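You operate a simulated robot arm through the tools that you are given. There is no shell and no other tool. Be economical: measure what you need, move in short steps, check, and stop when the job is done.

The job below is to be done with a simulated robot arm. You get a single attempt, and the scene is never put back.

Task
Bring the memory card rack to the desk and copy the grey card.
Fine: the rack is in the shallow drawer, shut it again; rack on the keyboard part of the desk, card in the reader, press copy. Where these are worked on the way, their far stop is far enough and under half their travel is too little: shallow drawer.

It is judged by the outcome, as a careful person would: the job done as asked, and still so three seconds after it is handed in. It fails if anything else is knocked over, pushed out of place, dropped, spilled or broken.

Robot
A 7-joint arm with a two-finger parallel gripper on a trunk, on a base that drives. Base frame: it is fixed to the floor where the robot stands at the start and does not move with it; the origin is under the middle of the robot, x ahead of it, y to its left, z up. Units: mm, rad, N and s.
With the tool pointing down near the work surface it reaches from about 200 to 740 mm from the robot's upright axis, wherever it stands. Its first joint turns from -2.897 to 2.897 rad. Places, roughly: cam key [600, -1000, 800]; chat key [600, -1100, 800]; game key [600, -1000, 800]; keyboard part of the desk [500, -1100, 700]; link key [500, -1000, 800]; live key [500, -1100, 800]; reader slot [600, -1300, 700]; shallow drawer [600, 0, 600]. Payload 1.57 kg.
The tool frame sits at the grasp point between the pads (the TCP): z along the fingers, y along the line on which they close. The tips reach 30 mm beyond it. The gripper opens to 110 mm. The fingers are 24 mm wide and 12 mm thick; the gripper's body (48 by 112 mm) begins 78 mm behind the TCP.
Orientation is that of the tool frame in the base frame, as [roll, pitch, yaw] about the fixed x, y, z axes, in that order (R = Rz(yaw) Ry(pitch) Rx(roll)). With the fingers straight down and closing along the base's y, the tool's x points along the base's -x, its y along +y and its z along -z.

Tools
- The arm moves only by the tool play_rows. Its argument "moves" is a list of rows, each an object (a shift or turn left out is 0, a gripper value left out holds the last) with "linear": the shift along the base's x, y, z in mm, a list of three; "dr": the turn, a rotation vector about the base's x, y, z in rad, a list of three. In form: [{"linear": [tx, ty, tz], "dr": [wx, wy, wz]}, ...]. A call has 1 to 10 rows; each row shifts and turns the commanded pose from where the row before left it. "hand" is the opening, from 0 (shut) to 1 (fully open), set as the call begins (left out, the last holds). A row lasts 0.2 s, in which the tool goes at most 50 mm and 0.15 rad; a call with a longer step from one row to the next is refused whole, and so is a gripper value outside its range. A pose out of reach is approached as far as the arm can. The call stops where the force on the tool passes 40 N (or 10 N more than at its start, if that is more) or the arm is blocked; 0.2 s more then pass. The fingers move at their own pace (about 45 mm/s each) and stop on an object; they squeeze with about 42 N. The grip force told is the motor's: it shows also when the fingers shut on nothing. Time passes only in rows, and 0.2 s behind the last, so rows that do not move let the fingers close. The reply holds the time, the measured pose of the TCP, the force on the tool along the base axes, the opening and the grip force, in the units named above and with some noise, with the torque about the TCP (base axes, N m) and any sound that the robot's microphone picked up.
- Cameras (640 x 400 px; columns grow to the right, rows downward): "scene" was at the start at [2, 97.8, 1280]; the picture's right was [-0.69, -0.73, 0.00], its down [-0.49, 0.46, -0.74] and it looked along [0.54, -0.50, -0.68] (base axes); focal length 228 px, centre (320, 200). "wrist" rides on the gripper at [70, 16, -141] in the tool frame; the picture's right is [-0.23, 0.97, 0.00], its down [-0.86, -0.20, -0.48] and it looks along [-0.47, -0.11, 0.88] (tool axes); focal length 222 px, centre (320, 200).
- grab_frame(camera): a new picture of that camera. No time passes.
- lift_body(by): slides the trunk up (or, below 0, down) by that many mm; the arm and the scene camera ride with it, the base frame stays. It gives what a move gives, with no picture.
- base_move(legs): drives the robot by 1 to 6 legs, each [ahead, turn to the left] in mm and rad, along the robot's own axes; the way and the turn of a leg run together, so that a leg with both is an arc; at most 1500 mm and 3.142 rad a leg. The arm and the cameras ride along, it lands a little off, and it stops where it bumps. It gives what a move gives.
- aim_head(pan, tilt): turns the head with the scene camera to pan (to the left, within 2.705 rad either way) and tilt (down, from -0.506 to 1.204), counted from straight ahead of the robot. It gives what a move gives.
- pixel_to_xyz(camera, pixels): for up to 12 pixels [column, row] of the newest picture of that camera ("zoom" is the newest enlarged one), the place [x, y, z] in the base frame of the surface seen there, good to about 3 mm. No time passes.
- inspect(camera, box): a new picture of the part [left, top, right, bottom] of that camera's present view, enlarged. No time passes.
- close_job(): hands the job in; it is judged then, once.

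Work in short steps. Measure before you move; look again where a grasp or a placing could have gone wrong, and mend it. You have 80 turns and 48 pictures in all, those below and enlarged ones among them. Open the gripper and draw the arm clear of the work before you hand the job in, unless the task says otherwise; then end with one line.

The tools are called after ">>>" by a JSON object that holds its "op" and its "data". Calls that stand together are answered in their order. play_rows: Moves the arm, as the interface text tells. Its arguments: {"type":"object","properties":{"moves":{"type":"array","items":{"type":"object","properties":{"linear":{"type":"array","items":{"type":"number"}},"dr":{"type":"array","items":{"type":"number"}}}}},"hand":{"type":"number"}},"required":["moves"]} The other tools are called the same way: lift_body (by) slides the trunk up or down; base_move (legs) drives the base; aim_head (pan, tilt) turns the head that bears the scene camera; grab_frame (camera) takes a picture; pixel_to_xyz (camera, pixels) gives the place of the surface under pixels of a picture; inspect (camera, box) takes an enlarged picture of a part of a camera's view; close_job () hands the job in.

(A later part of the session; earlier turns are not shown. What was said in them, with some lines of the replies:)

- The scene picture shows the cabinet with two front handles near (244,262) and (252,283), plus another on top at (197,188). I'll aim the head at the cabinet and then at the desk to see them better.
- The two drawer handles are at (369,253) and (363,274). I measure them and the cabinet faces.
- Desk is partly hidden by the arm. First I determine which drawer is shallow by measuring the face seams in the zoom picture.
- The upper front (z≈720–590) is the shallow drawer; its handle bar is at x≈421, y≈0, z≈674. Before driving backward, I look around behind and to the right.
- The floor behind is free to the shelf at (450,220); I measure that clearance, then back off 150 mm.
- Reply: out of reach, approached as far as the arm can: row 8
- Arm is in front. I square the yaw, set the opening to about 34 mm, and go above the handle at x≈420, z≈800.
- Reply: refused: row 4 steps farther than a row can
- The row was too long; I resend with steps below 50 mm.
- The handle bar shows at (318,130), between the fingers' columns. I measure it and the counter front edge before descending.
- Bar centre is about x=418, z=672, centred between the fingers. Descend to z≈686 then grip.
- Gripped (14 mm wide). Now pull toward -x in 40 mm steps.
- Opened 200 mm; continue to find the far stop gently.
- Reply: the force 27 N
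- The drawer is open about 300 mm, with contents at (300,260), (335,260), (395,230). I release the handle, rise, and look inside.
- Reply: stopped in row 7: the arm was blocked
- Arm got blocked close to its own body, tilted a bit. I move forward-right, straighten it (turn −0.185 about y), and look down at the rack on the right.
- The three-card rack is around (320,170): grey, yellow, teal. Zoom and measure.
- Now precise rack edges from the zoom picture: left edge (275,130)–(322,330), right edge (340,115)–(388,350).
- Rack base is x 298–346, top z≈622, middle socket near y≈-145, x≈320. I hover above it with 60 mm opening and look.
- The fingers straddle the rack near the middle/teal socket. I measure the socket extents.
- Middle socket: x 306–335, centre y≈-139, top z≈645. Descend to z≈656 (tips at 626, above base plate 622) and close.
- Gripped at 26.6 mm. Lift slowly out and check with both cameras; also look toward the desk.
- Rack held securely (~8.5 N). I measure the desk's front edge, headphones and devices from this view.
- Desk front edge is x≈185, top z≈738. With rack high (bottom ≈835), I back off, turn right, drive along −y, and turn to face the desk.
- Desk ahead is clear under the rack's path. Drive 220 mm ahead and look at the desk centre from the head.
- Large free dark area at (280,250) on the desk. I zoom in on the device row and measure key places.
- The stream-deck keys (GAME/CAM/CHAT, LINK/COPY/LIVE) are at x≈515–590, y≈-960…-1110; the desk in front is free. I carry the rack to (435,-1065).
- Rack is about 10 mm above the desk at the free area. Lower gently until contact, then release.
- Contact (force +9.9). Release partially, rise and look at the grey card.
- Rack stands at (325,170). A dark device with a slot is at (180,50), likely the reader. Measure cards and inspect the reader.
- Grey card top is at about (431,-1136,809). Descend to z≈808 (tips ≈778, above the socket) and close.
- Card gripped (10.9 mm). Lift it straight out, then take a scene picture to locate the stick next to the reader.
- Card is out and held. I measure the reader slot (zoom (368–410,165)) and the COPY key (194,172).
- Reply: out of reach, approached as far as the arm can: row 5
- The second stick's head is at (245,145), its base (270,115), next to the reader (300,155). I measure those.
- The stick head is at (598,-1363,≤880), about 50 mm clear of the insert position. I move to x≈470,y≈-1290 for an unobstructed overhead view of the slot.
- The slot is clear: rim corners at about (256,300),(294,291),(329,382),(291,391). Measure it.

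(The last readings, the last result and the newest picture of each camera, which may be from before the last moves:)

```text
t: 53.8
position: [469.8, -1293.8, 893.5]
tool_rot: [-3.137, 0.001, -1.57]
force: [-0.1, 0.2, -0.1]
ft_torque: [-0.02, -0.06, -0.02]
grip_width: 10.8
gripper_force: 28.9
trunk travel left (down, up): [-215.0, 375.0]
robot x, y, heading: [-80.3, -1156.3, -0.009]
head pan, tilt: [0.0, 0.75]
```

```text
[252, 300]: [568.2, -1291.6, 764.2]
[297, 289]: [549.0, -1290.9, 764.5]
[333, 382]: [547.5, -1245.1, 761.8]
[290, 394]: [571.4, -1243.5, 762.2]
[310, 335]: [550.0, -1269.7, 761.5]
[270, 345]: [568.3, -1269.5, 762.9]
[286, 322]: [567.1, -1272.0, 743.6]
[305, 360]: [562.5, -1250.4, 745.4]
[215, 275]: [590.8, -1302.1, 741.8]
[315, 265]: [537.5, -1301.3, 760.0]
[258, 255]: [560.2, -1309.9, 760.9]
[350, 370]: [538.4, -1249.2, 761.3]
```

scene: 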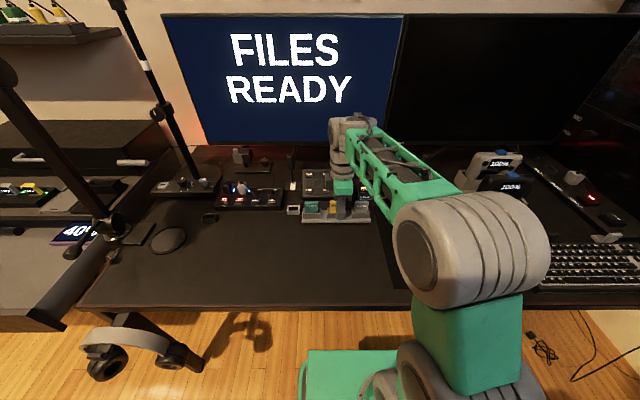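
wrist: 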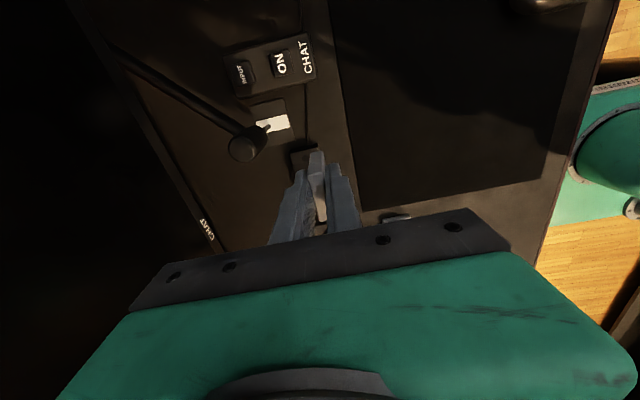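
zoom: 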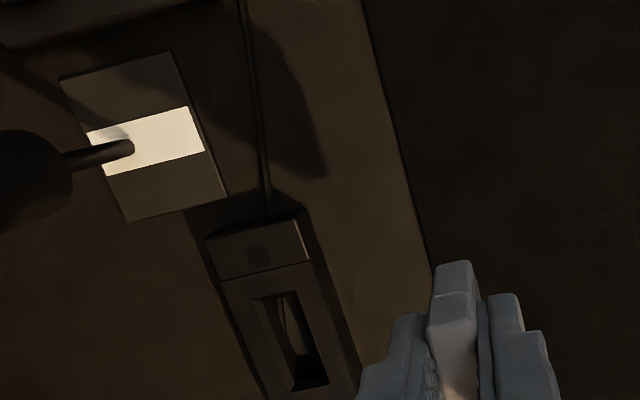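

Slot centre ≈ (559.5,-1267.5), about 19×47 mm, rim z≈762. Check how the card sits in the fingers relative to the TCP (469.8,-1293.8).

>>> {"op": "inspect", "data": {"camera": "wrist", "box": [270, 130, 370, 240]}}

>>> {"op": "inspect", "data": {"camera": "scene", "box": [340, 110, 480, 220]}}

```text
3.64 times, centred on (320, 185) of wrist
```

zoom: 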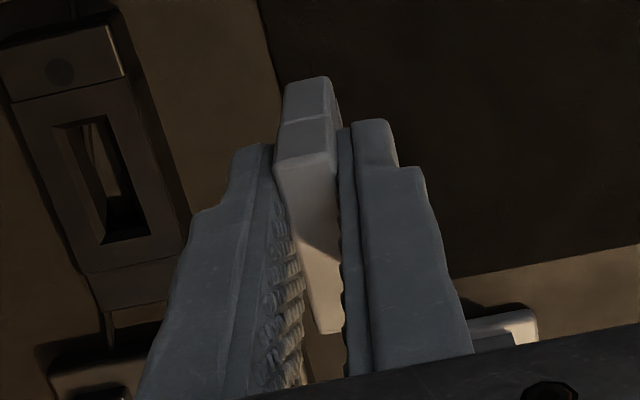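

```text
3.64 times, centred on (410, 165) of scene
```

zoom: 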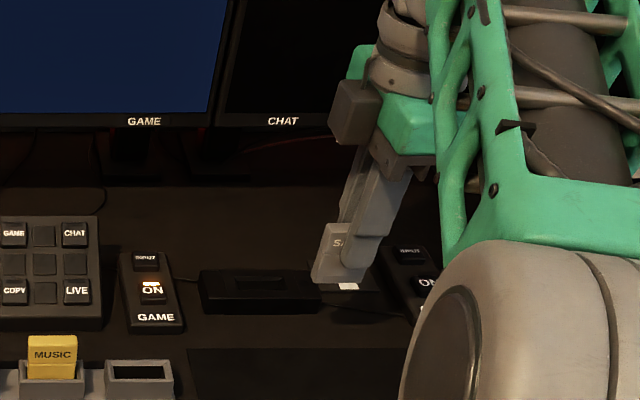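

I measure the card's edges in this newest zoom.

>>> {"op": "pixel_to_xyz", "data": {"camera": "zoom", "pixels": [[330, 230], [323, 250], [316, 275], [330, 278], [345, 281], [360, 283], [370, 280], [355, 232], [365, 230], [355, 262], [240, 283], [345, 286]]}}

```text
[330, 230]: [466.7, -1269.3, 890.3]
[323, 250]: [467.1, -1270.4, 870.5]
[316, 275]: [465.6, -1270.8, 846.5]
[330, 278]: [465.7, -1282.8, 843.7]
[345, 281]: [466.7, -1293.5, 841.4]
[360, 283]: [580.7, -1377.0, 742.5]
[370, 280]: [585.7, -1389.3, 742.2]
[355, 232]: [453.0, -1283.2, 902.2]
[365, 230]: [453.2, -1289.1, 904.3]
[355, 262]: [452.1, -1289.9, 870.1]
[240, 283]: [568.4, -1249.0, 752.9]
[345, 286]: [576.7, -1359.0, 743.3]
```

Card spans −18.5…+24 mm in y about the TCP, bottom 52 mm below. So TCP target is (559.5,-1270.5); go there at z≈840 first.

>>> {"op": "play_rows", "data": {"moves": [{"linear": [30, 8, -20]}, {"linear": [30, 8, -20]}, {"linear": [29.7, 7.3, -13]}, {}]}}

>>> {"op": "inspect", "data": {"camera": "scene", "box": [340, 110, 480, 220]}}

```text
t: 54.8
position: [560.1, -1271.9, 840.2]
tool_rot: [-3.14, -0.001, -1.572]
force: [0.2, -0.3, 0.0]
ft_torque: [0.0, 0.03, -0.02]
grip_width: 10.9
gripper_force: 28.5
trunk travel left (down, up): [-215.0, 375.0]
robot x, y, heading: [-81.8, -1154.6, -0.009]
head pan, tilt: [0.0, 0.75]
```

```text
3.64 times, centred on (410, 165) of scene
```

zoom: 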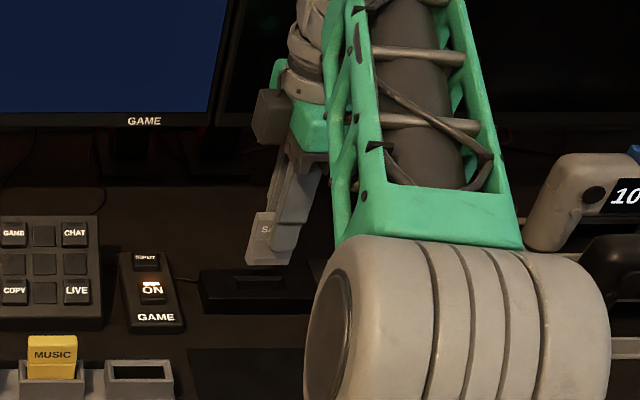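

Pose is right over the slot. Descend slowly, 5 mm rows, watching force.

>>> {"op": "play_rows", "data": {"moves": [{"linear": [-0.3, 0.7, -10]}, {"linear": [0, 0, -10]}, {"linear": [0, 0, -5]}, {"linear": [0, 0, -4]}, {"linear": [0, 0, -4]}]}}

```text
t: 56.0
position: [560.4, -1271.0, 807.7]
tool_rot: [-3.138, 0.001, -1.572]
force: [0.0, 0.1, 0.2]
ft_torque: [0.0, 0.02, 0.01]
grip_width: 10.8
gripper_force: 28.7
trunk travel left (down, up): [-215.0, 375.0]
robot x, y, heading: [-80.8, -1156.7, -0.007]
head pan, tilt: [0.0, 0.75]
```

No force with the card bottom ≈756, below the rim: it's entering. Continue to the floor.

>>> {"op": "play_rows", "data": {"moves": [{"linear": [0, 0, -3]}, {"linear": [0, 0, -3]}, {"linear": [0, 0, -3]}, {"linear": [0, 0, -2]}]}}

```text
t: 57.0
position: [560.8, -1271.2, 797.7]
tool_rot: [-3.138, 0.001, -1.571]
force: [-0.9, 0.5, 3.6]
ft_torque: [0.01, 0.03, -0.01]
grip_width: 10.7
gripper_force: 28.6
trunk travel left (down, up): [-215.0, 375.0]
robot x, y, heading: [-81.1, -1155.6, -0.004]
head pan, tilt: [0.0, 0.75]
```

Force now +3.6 N at z≈797.7: seated, or touching. Press slightly more, then release and rise.

>>> {"op": "play_rows", "data": {"moves": [{"linear": [0, 0, -1.5]}, {"linear": [0, 0, -1]}]}}

>>> {"op": "play_rows", "data": {"hand": 0.2, "moves": [{}, {}, {"linear": [0, 0, 20]}, {"linear": [0, 0, 45]}, {"linear": [0, 0, 35]}, {"linear": [-40, 20, 0]}, {"linear": [-40, 20, 0]}, {"linear": [-40, 20, 0]}]}}

>>> {"op": "inspect", "data": {"camera": "scene", "box": [250, 110, 480, 250]}}

```text
t: 57.6
position: [559.9, -1271.0, 798.7]
tool_rot: [-3.134, -0.002, -1.571]
force: [-1.6, 0.5, 18.4]
ft_torque: [0.09, 0.07, -0.01]
grip_width: 10.7
gripper_force: 28.2
trunk travel left (down, up): [-215.0, 375.0]
robot x, y, heading: [-81.8, -1155.4, -0.008]
head pan, tilt: [0.0, 0.75]
```

```text
t: 59.4
position: [441.4, -1210.3, 893.6]
tool_rot: [-3.142, 0.001, -1.569]
force: [0.5, -0.9, -0.4]
ft_torque: [-0.01, 0.03, 0.01]
grip_width: 22.2
gripper_force: 0.1
trunk travel left (down, up): [-215.0, 375.0]
robot x, y, heading: [-82.8, -1156.3, -0.008]
head pan, tilt: [0.0, 0.75]
```

```text
2.78 times, centred on (365, 180) of scene
```

zoom: 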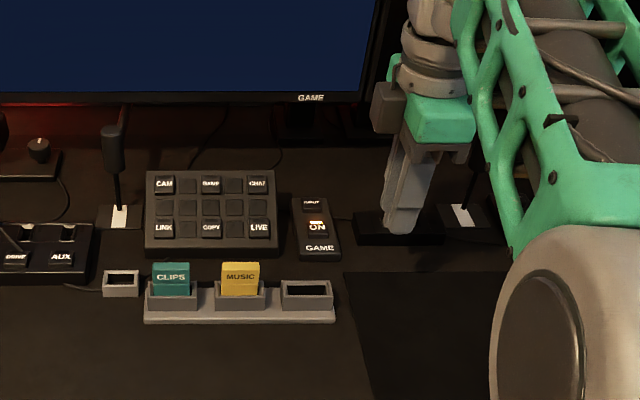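

Card seated (solid +18 N floor). Now the COPY key at (211,229): zoom closer to find key size and pitch, and check the card in the reader with the wrist.

>>> {"op": "inspect", "data": {"camera": "scene", "box": [298, 165, 358, 205]}}

>>> {"op": "pixel_to_xyz", "data": {"camera": "zoom", "pixels": [[320, 245], [295, 235], [345, 235], [320, 215], [320, 260], [270, 245], [370, 245], [320, 180], [220, 245], [420, 245], [320, 290], [320, 110]]}}

>>> {"op": "grab_frame", "data": {"camera": "wrist"}}

```text
10.00 times, centred on (328, 185) of scene
```

zoom: 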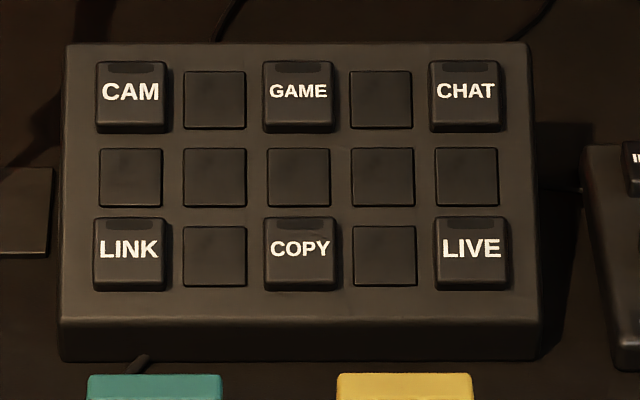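

```text
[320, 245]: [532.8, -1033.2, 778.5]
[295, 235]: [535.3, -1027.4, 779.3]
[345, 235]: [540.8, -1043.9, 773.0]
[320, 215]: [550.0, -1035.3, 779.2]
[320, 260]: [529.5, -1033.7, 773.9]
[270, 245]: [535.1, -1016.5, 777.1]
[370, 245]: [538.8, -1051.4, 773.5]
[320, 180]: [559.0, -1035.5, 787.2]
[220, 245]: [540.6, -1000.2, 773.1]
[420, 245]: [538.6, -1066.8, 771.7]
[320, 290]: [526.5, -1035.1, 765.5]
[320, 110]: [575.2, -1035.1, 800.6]
```

```text
10 pictures are left
```

wrist: 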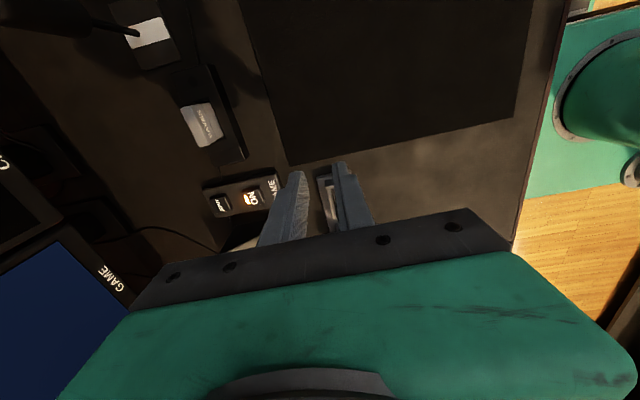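

Card is visibly seated in the reader at (203,125). COPY key is centred near (533,-1028.5), top ≈779. I close the fingers and move above it.

>>> {"op": "play_rows", "data": {"hand": 0.0, "moves": [{"linear": [18, 36, 0]}, {"linear": [18, 36, 0]}, {"linear": [18, 36, 0]}, {"linear": [18, 37, 0]}, {"linear": [18, 36.8, 0]}, {"linear": [0, 0, -40]}, {"linear": [0, 0, -25]}]}}

>>> {"op": "inspect", "data": {"camera": "scene", "box": [288, 135, 368, 205]}}

```text
t: 61.0
position: [530.4, -1029.8, 827.6]
tool_rot: [-3.138, -0.001, -1.571]
force: [0.5, 0.1, 0.2]
ft_torque: [-0.02, 0.0, -0.01]
grip_width: 0.0
gripper_force: 21.4
trunk travel left (down, up): [-215.0, 375.0]
robot x, y, heading: [-80.3, -1155.7, -0.006]
head pan, tilt: [0.0, 0.75]
```

```text
5.71 times, centred on (328, 170) of scene
```

zoom: 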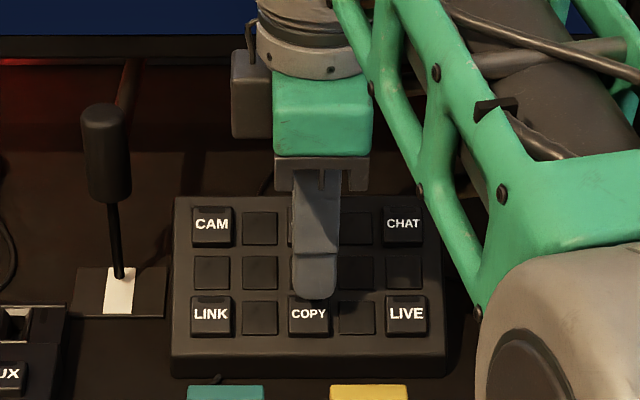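

Tip is centred slightly right of COPY; shift +3 mm y, and press down in small steps watching force and sound.

>>> {"op": "play_rows", "data": {"moves": [{"linear": [0, 3, -6]}, {"linear": [0, 0, -4]}, {"linear": [0, 0, -4]}, {"linear": [0, 0, -3]}, {"linear": [0, 0, -2]}]}}

```text
t: 62.2
position: [530.8, -1026.2, 810.7]
tool_rot: [-3.141, 0.0, -1.571]
force: [-0.4, -0.6, 1.4]
ft_torque: [0.01, 0.03, 0.05]
grip_width: 0.1
gripper_force: 21.0
trunk travel left (down, up): [-215.0, 375.0]
robot x, y, heading: [-82.8, -1155.2, -0.009]
head pan, tilt: [0.0, 0.75]
heard: click
```

A click was heard at z≈811. Lift off and check the screen.

>>> {"op": "play_rows", "data": {"moves": [{"linear": [0, 0, 30]}, {"linear": [0, 0, 40]}, {"linear": [-40, -20, 10]}, {"linear": [-45, -20, 0]}]}}

>>> {"op": "grab_frame", "data": {"camera": "scene"}}

```text
t: 63.2
position: [445.6, -1064.4, 890.0]
tool_rot: [-3.141, 0.0, -1.571]
force: [0.8, 0.4, -0.3]
ft_torque: [0.0, 0.06, -0.03]
grip_width: 0.0
gripper_force: 21.7
trunk travel left (down, up): [-215.0, 375.0]
robot x, y, heading: [-82.6, -1154.8, -0.007]
head pan, tilt: [0.0, 0.75]
```

```text
8 pictures are left
```

scene: 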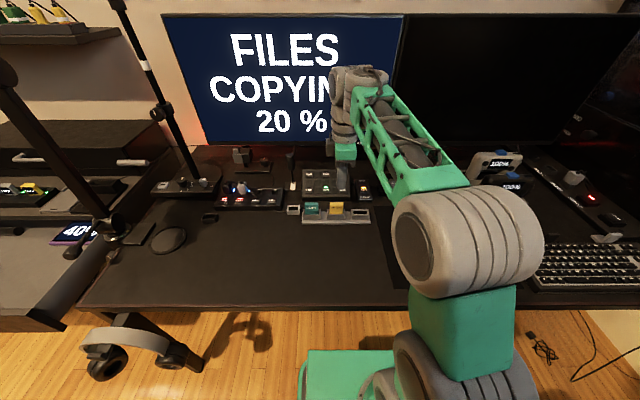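

Screen shows "FILES COPYING 20 %". While it copies, I draw the arm in a little and drive back to the drawer.

>>> {"op": "play_rows", "data": {"moves": [{"linear": [-40, -25, 10]}, {"linear": [-40, -25, 10]}, {"linear": [-30, -30, 0]}]}}

>>> {"op": "base_move", "data": {"legs": [[-220, 0], [0, 1.576], [1155, 0], [0, -1.571]]}}

>>> {"op": "aim_head", "data": {"pan": -0.3, "tilt": 0.65}}

>>> {"op": "grab_frame", "data": {"camera": "scene"}}

```text
t: 64.0
position: [335.4, -1146.2, 910.8]
tool_rot: [-3.139, 0.001, -1.569]
force: [0.3, 0.3, -0.4]
ft_torque: [-0.01, 0.0, -0.01]
grip_width: 0.1
gripper_force: 21.3
trunk travel left (down, up): [-215.0, 375.0]
robot x, y, heading: [-84.0, -1153.3, -0.001]
head pan, tilt: [0.0, 0.75]
```

```text
t: 78.8
position: [100.8, 21.9, 912.1]
tool_rot: [-3.141, 0.0, -1.543]
force: [-0.1, 0.1, -0.6]
ft_torque: [0.01, 0.0, 0.02]
grip_width: 0.0
gripper_force: 21.4
trunk travel left (down, up): [-215.0, 375.0]
robot x, y, heading: [-319.1, 0.9, 0.024]
head pan, tilt: [0.0, 0.75]
```

```text
t: 79.6
position: [99.8, 21.4, 909.4]
tool_rot: [-3.141, 0.0, -1.543]
force: [-0.3, 0.1, -1.2]
ft_torque: [0.01, 0.03, 0.0]
grip_width: 0.0
gripper_force: 21.1
trunk travel left (down, up): [-215.0, 375.0]
robot x, y, heading: [-315.7, 0.0, 0.019]
head pan, tilt: [-0.3, 0.649]
```

```text
7 pictures are left
```

scene: 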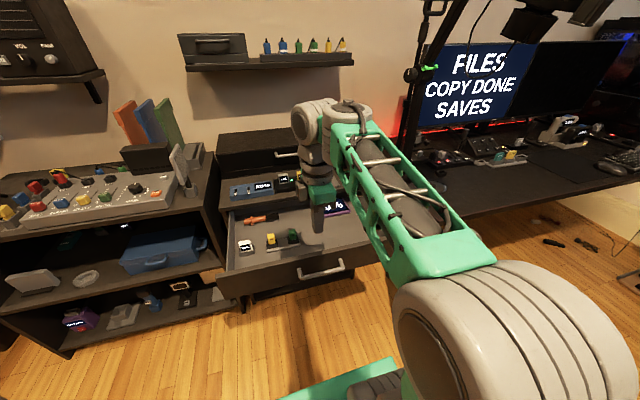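

"COPY DONE SAVES" is shown. Drawer handle at (322,268): measure it.

>>> {"op": "pixel_to_xyz", "data": {"camera": "scene", "pixels": [[322, 270], [305, 275], [338, 266], [280, 262]]}}

>>> {"op": "play_rows", "data": {"moves": [{"linear": [-25, -10, -35], "dr": [0, 0, -0.028]}, {"linear": [-20, -10, -40]}, {"linear": [0, 0, -40]}, {"linear": [0, 0, -40]}]}}

```text
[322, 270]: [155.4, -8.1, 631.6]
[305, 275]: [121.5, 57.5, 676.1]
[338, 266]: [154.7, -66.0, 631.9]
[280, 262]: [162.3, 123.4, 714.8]
```

```text
t: 80.5
position: [56.2, 6.4, 705.2]
tool_rot: [2.902, 0.028, -1.559]
force: [-0.4, -0.4, -0.9]
ft_torque: [0.02, -0.02, 0.01]
grip_width: 0.0
gripper_force: 21.3
trunk travel left (down, up): [-215.0, 375.0]
robot x, y, heading: [-318.7, -4.2, 0.017]
head pan, tilt: [-0.3, 0.649]
stopped in row 4: the arm was blocked; the commanded pose is now the measured one
```

The arm got blocked near its own body and is tilted 0.24 rad. I back the base 100 mm, then straighten while reaching forward.

>>> {"op": "base_move", "data": {"legs": [[-110, -0.017]]}}

>>> {"op": "play_rows", "data": {"moves": [{"linear": [25, 0, 20], "dr": [0, -0.08, 0]}, {"linear": [25, -3, 10], "dr": [0, -0.08, 0]}, {"linear": [25, -2, 0], "dr": [0, -0.08, 0]}, {"linear": [20, 0, 0]}]}}

>>> {"op": "grab_frame", "data": {"camera": "scene"}}

```text
t: 81.7
position: [-57.5, 2.3, 708.0]
tool_rot: [2.887, 0.028, -1.569]
force: [0.5, 0.0, 0.3]
ft_torque: [0.01, 0.02, 0.0]
grip_width: 0.0
gripper_force: 21.4
trunk travel left (down, up): [-215.0, 375.0]
robot x, y, heading: [-426.3, -4.1, 0.005]
head pan, tilt: [-0.3, 0.649]
```

```text
t: 82.7
position: [31.4, -1.0, 750.1]
tool_rot: [3.138, 0.029, -1.56]
force: [0.6, 1.4, -0.1]
ft_torque: [-0.01, 0.03, 0.01]
grip_width: 0.2
gripper_force: 21.2
trunk travel left (down, up): [-215.0, 375.0]
robot x, y, heading: [-429.4, -0.9, 0.004]
head pan, tilt: [-0.3, 0.649]
```

```text
6 pictures are left
```

scene: 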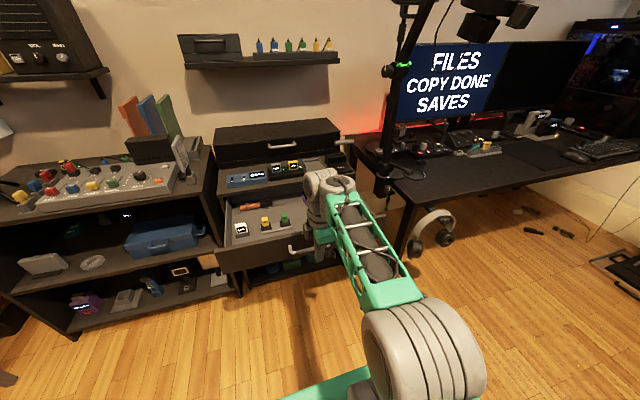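

Arm is upright in front of the handle. Lower to z≈690 and push the bar forward to x≈300.

>>> {"op": "base_move", "data": {"legs": [[40, 0]]}}

>>> {"op": "play_rows", "data": {"moves": [{"linear": [0, 0, -30], "dr": [0, 0, -0.01]}, {"linear": [0, 0, -30]}, {"linear": [20, 0, 0]}, {"linear": [15, 0, 0]}, {"linear": [30, 0, 0]}, {"linear": [30, 0, 0]}, {"linear": [30, 0, 0]}, {"linear": [30, 0, 0]}, {"linear": [30, 0, 0]}]}}

```text
t: 83.6
position: [71.0, -3.3, 747.5]
tool_rot: [3.139, 0.029, -1.562]
force: [-0.7, 0.1, 0.4]
ft_torque: [0.0, 0.0, -0.03]
grip_width: 0.0
gripper_force: 21.3
trunk travel left (down, up): [-215.0, 375.0]
robot x, y, heading: [-386.5, -3.9, 0.005]
head pan, tilt: [-0.3, 0.649]
```

```text
t: 85.6
position: [256.8, -3.9, 687.7]
tool_rot: [-3.14, 0.028, -1.571]
force: [-0.5, 0.6, 1.2]
ft_torque: [-0.02, -0.04, -0.01]
grip_width: 0.3
gripper_force: 21.2
trunk travel left (down, up): [-215.0, 375.0]
robot x, y, heading: [-388.8, -2.6, 0.009]
head pan, tilt: [-0.3, 0.649]
```

Little resistance, as when opened. Push 40 mm more, draw back 40, drive ahead 200 would overrun, so I retract the arm first; then check by picture.

>>> {"op": "play_rows", "data": {"moves": [{"linear": [30, 0, 0]}, {"linear": [20, 0, 0]}, {"linear": [-40, 0, 0]}, {"linear": [-45, 0, 0]}, {"linear": [-45, 0, 0]}]}}

>>> {"op": "grab_frame", "data": {"camera": "scene"}}

```text
t: 86.8
position: [177.1, -3.5, 686.9]
tool_rot: [3.14, 0.028, -1.572]
force: [-0.9, -0.2, -0.1]
ft_torque: [0.02, 0.03, -0.02]
grip_width: 0.1
gripper_force: 21.7
trunk travel left (down, up): [-215.0, 375.0]
robot x, y, heading: [-384.0, -1.7, 0.003]
head pan, tilt: [-0.3, 0.649]
```

```text
5 pictures are left
```

scene: 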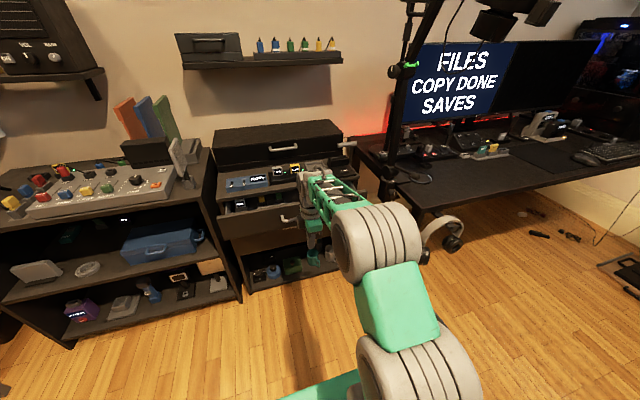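

The drawer followed (≈100 mm still open). Drive 110 mm ahead and push it the rest of the way until the stop.

>>> {"op": "base_move", "data": {"legs": [[105, 0]]}}

>>> {"op": "play_rows", "data": {"moves": [{"linear": [25, 0, 0]}, {"linear": [30, 0, 0]}, {"linear": [30, 0, 0]}, {"linear": [20, 0, 0]}, {"linear": [10, 0, 0]}, {"linear": [5, 0, 0]}, {"linear": [5, 0, 0]}]}}

```text
t: 87.9
position: [280.5, -3.4, 685.6]
tool_rot: [3.139, 0.027, -1.572]
force: [-0.1, 0.0, 0.5]
ft_torque: [0.01, 0.0, 0.01]
grip_width: 0.0
gripper_force: 21.1
trunk travel left (down, up): [-215.0, 375.0]
robot x, y, heading: [-280.6, 0.1, 0.003]
head pan, tilt: [-0.3, 0.649]
```

```text
t: 89.5
position: [401.5, -2.9, 687.1]
tool_rot: [3.129, 0.026, -1.573]
force: [-33.9, -0.1, 4.5]
ft_torque: [-0.02, 0.52, 0.17]
grip_width: 0.1
gripper_force: 21.4
trunk travel left (down, up): [-215.0, 375.0]
robot x, y, heading: [-277.5, 1.5, 0.004]
head pan, tilt: [-0.3, 0.649]
```

Stop reached (−34 N at x≈401, matching the closed handle). Retract, rise, open the gripper and take a final look.

>>> {"op": "play_rows", "data": {"hand": 0.5, "moves": [{"linear": [-45, 0, 0]}, {"linear": [-45, 0, 0]}, {"linear": [-40, 0, 20]}, {"linear": [0, -10, 45]}, {"linear": [0, -10, 45]}, {"linear": [0, -40, 20]}, {"linear": [0, -45, 0]}, {"linear": [0, -45, 0]}]}}

>>> {"op": "grab_frame", "data": {"camera": "scene"}}

```text
t: 91.3
position: [277.0, -155.0, 816.9]
tool_rot: [3.137, 0.026, -1.572]
force: [0.2, 0.5, 0.4]
ft_torque: [-0.03, -0.01, -0.03]
grip_width: 55.0
gripper_force: 0.0
trunk travel left (down, up): [-215.0, 375.0]
robot x, y, heading: [-282.4, -1.8, 0.007]
head pan, tilt: [-0.3, 0.649]
```

```text
4 pictures are left
```

scene: 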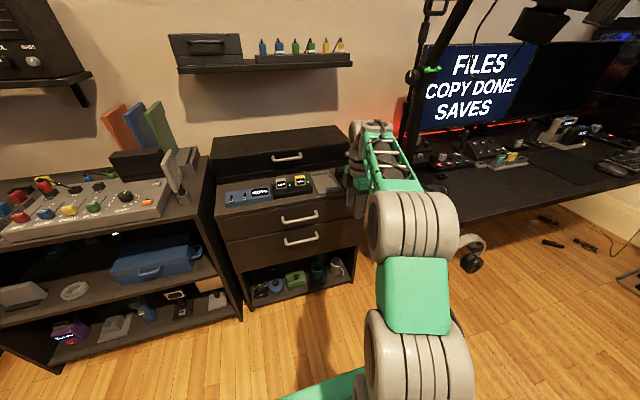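

The drawer is flush (handle at (300,217)), the screen reads COPY DONE SAVES, and the arm is clear. I hand in.

>>> {"op": "close_job", "data": {}}

```text
The job is handed in.
```

I put the memory card rack on the keyboard part of the desk, put the grey card in the reader and pressed copy. The screen shows "FILES COPY DONE SAVES", the shallow drawer is shut and the arm is clear.
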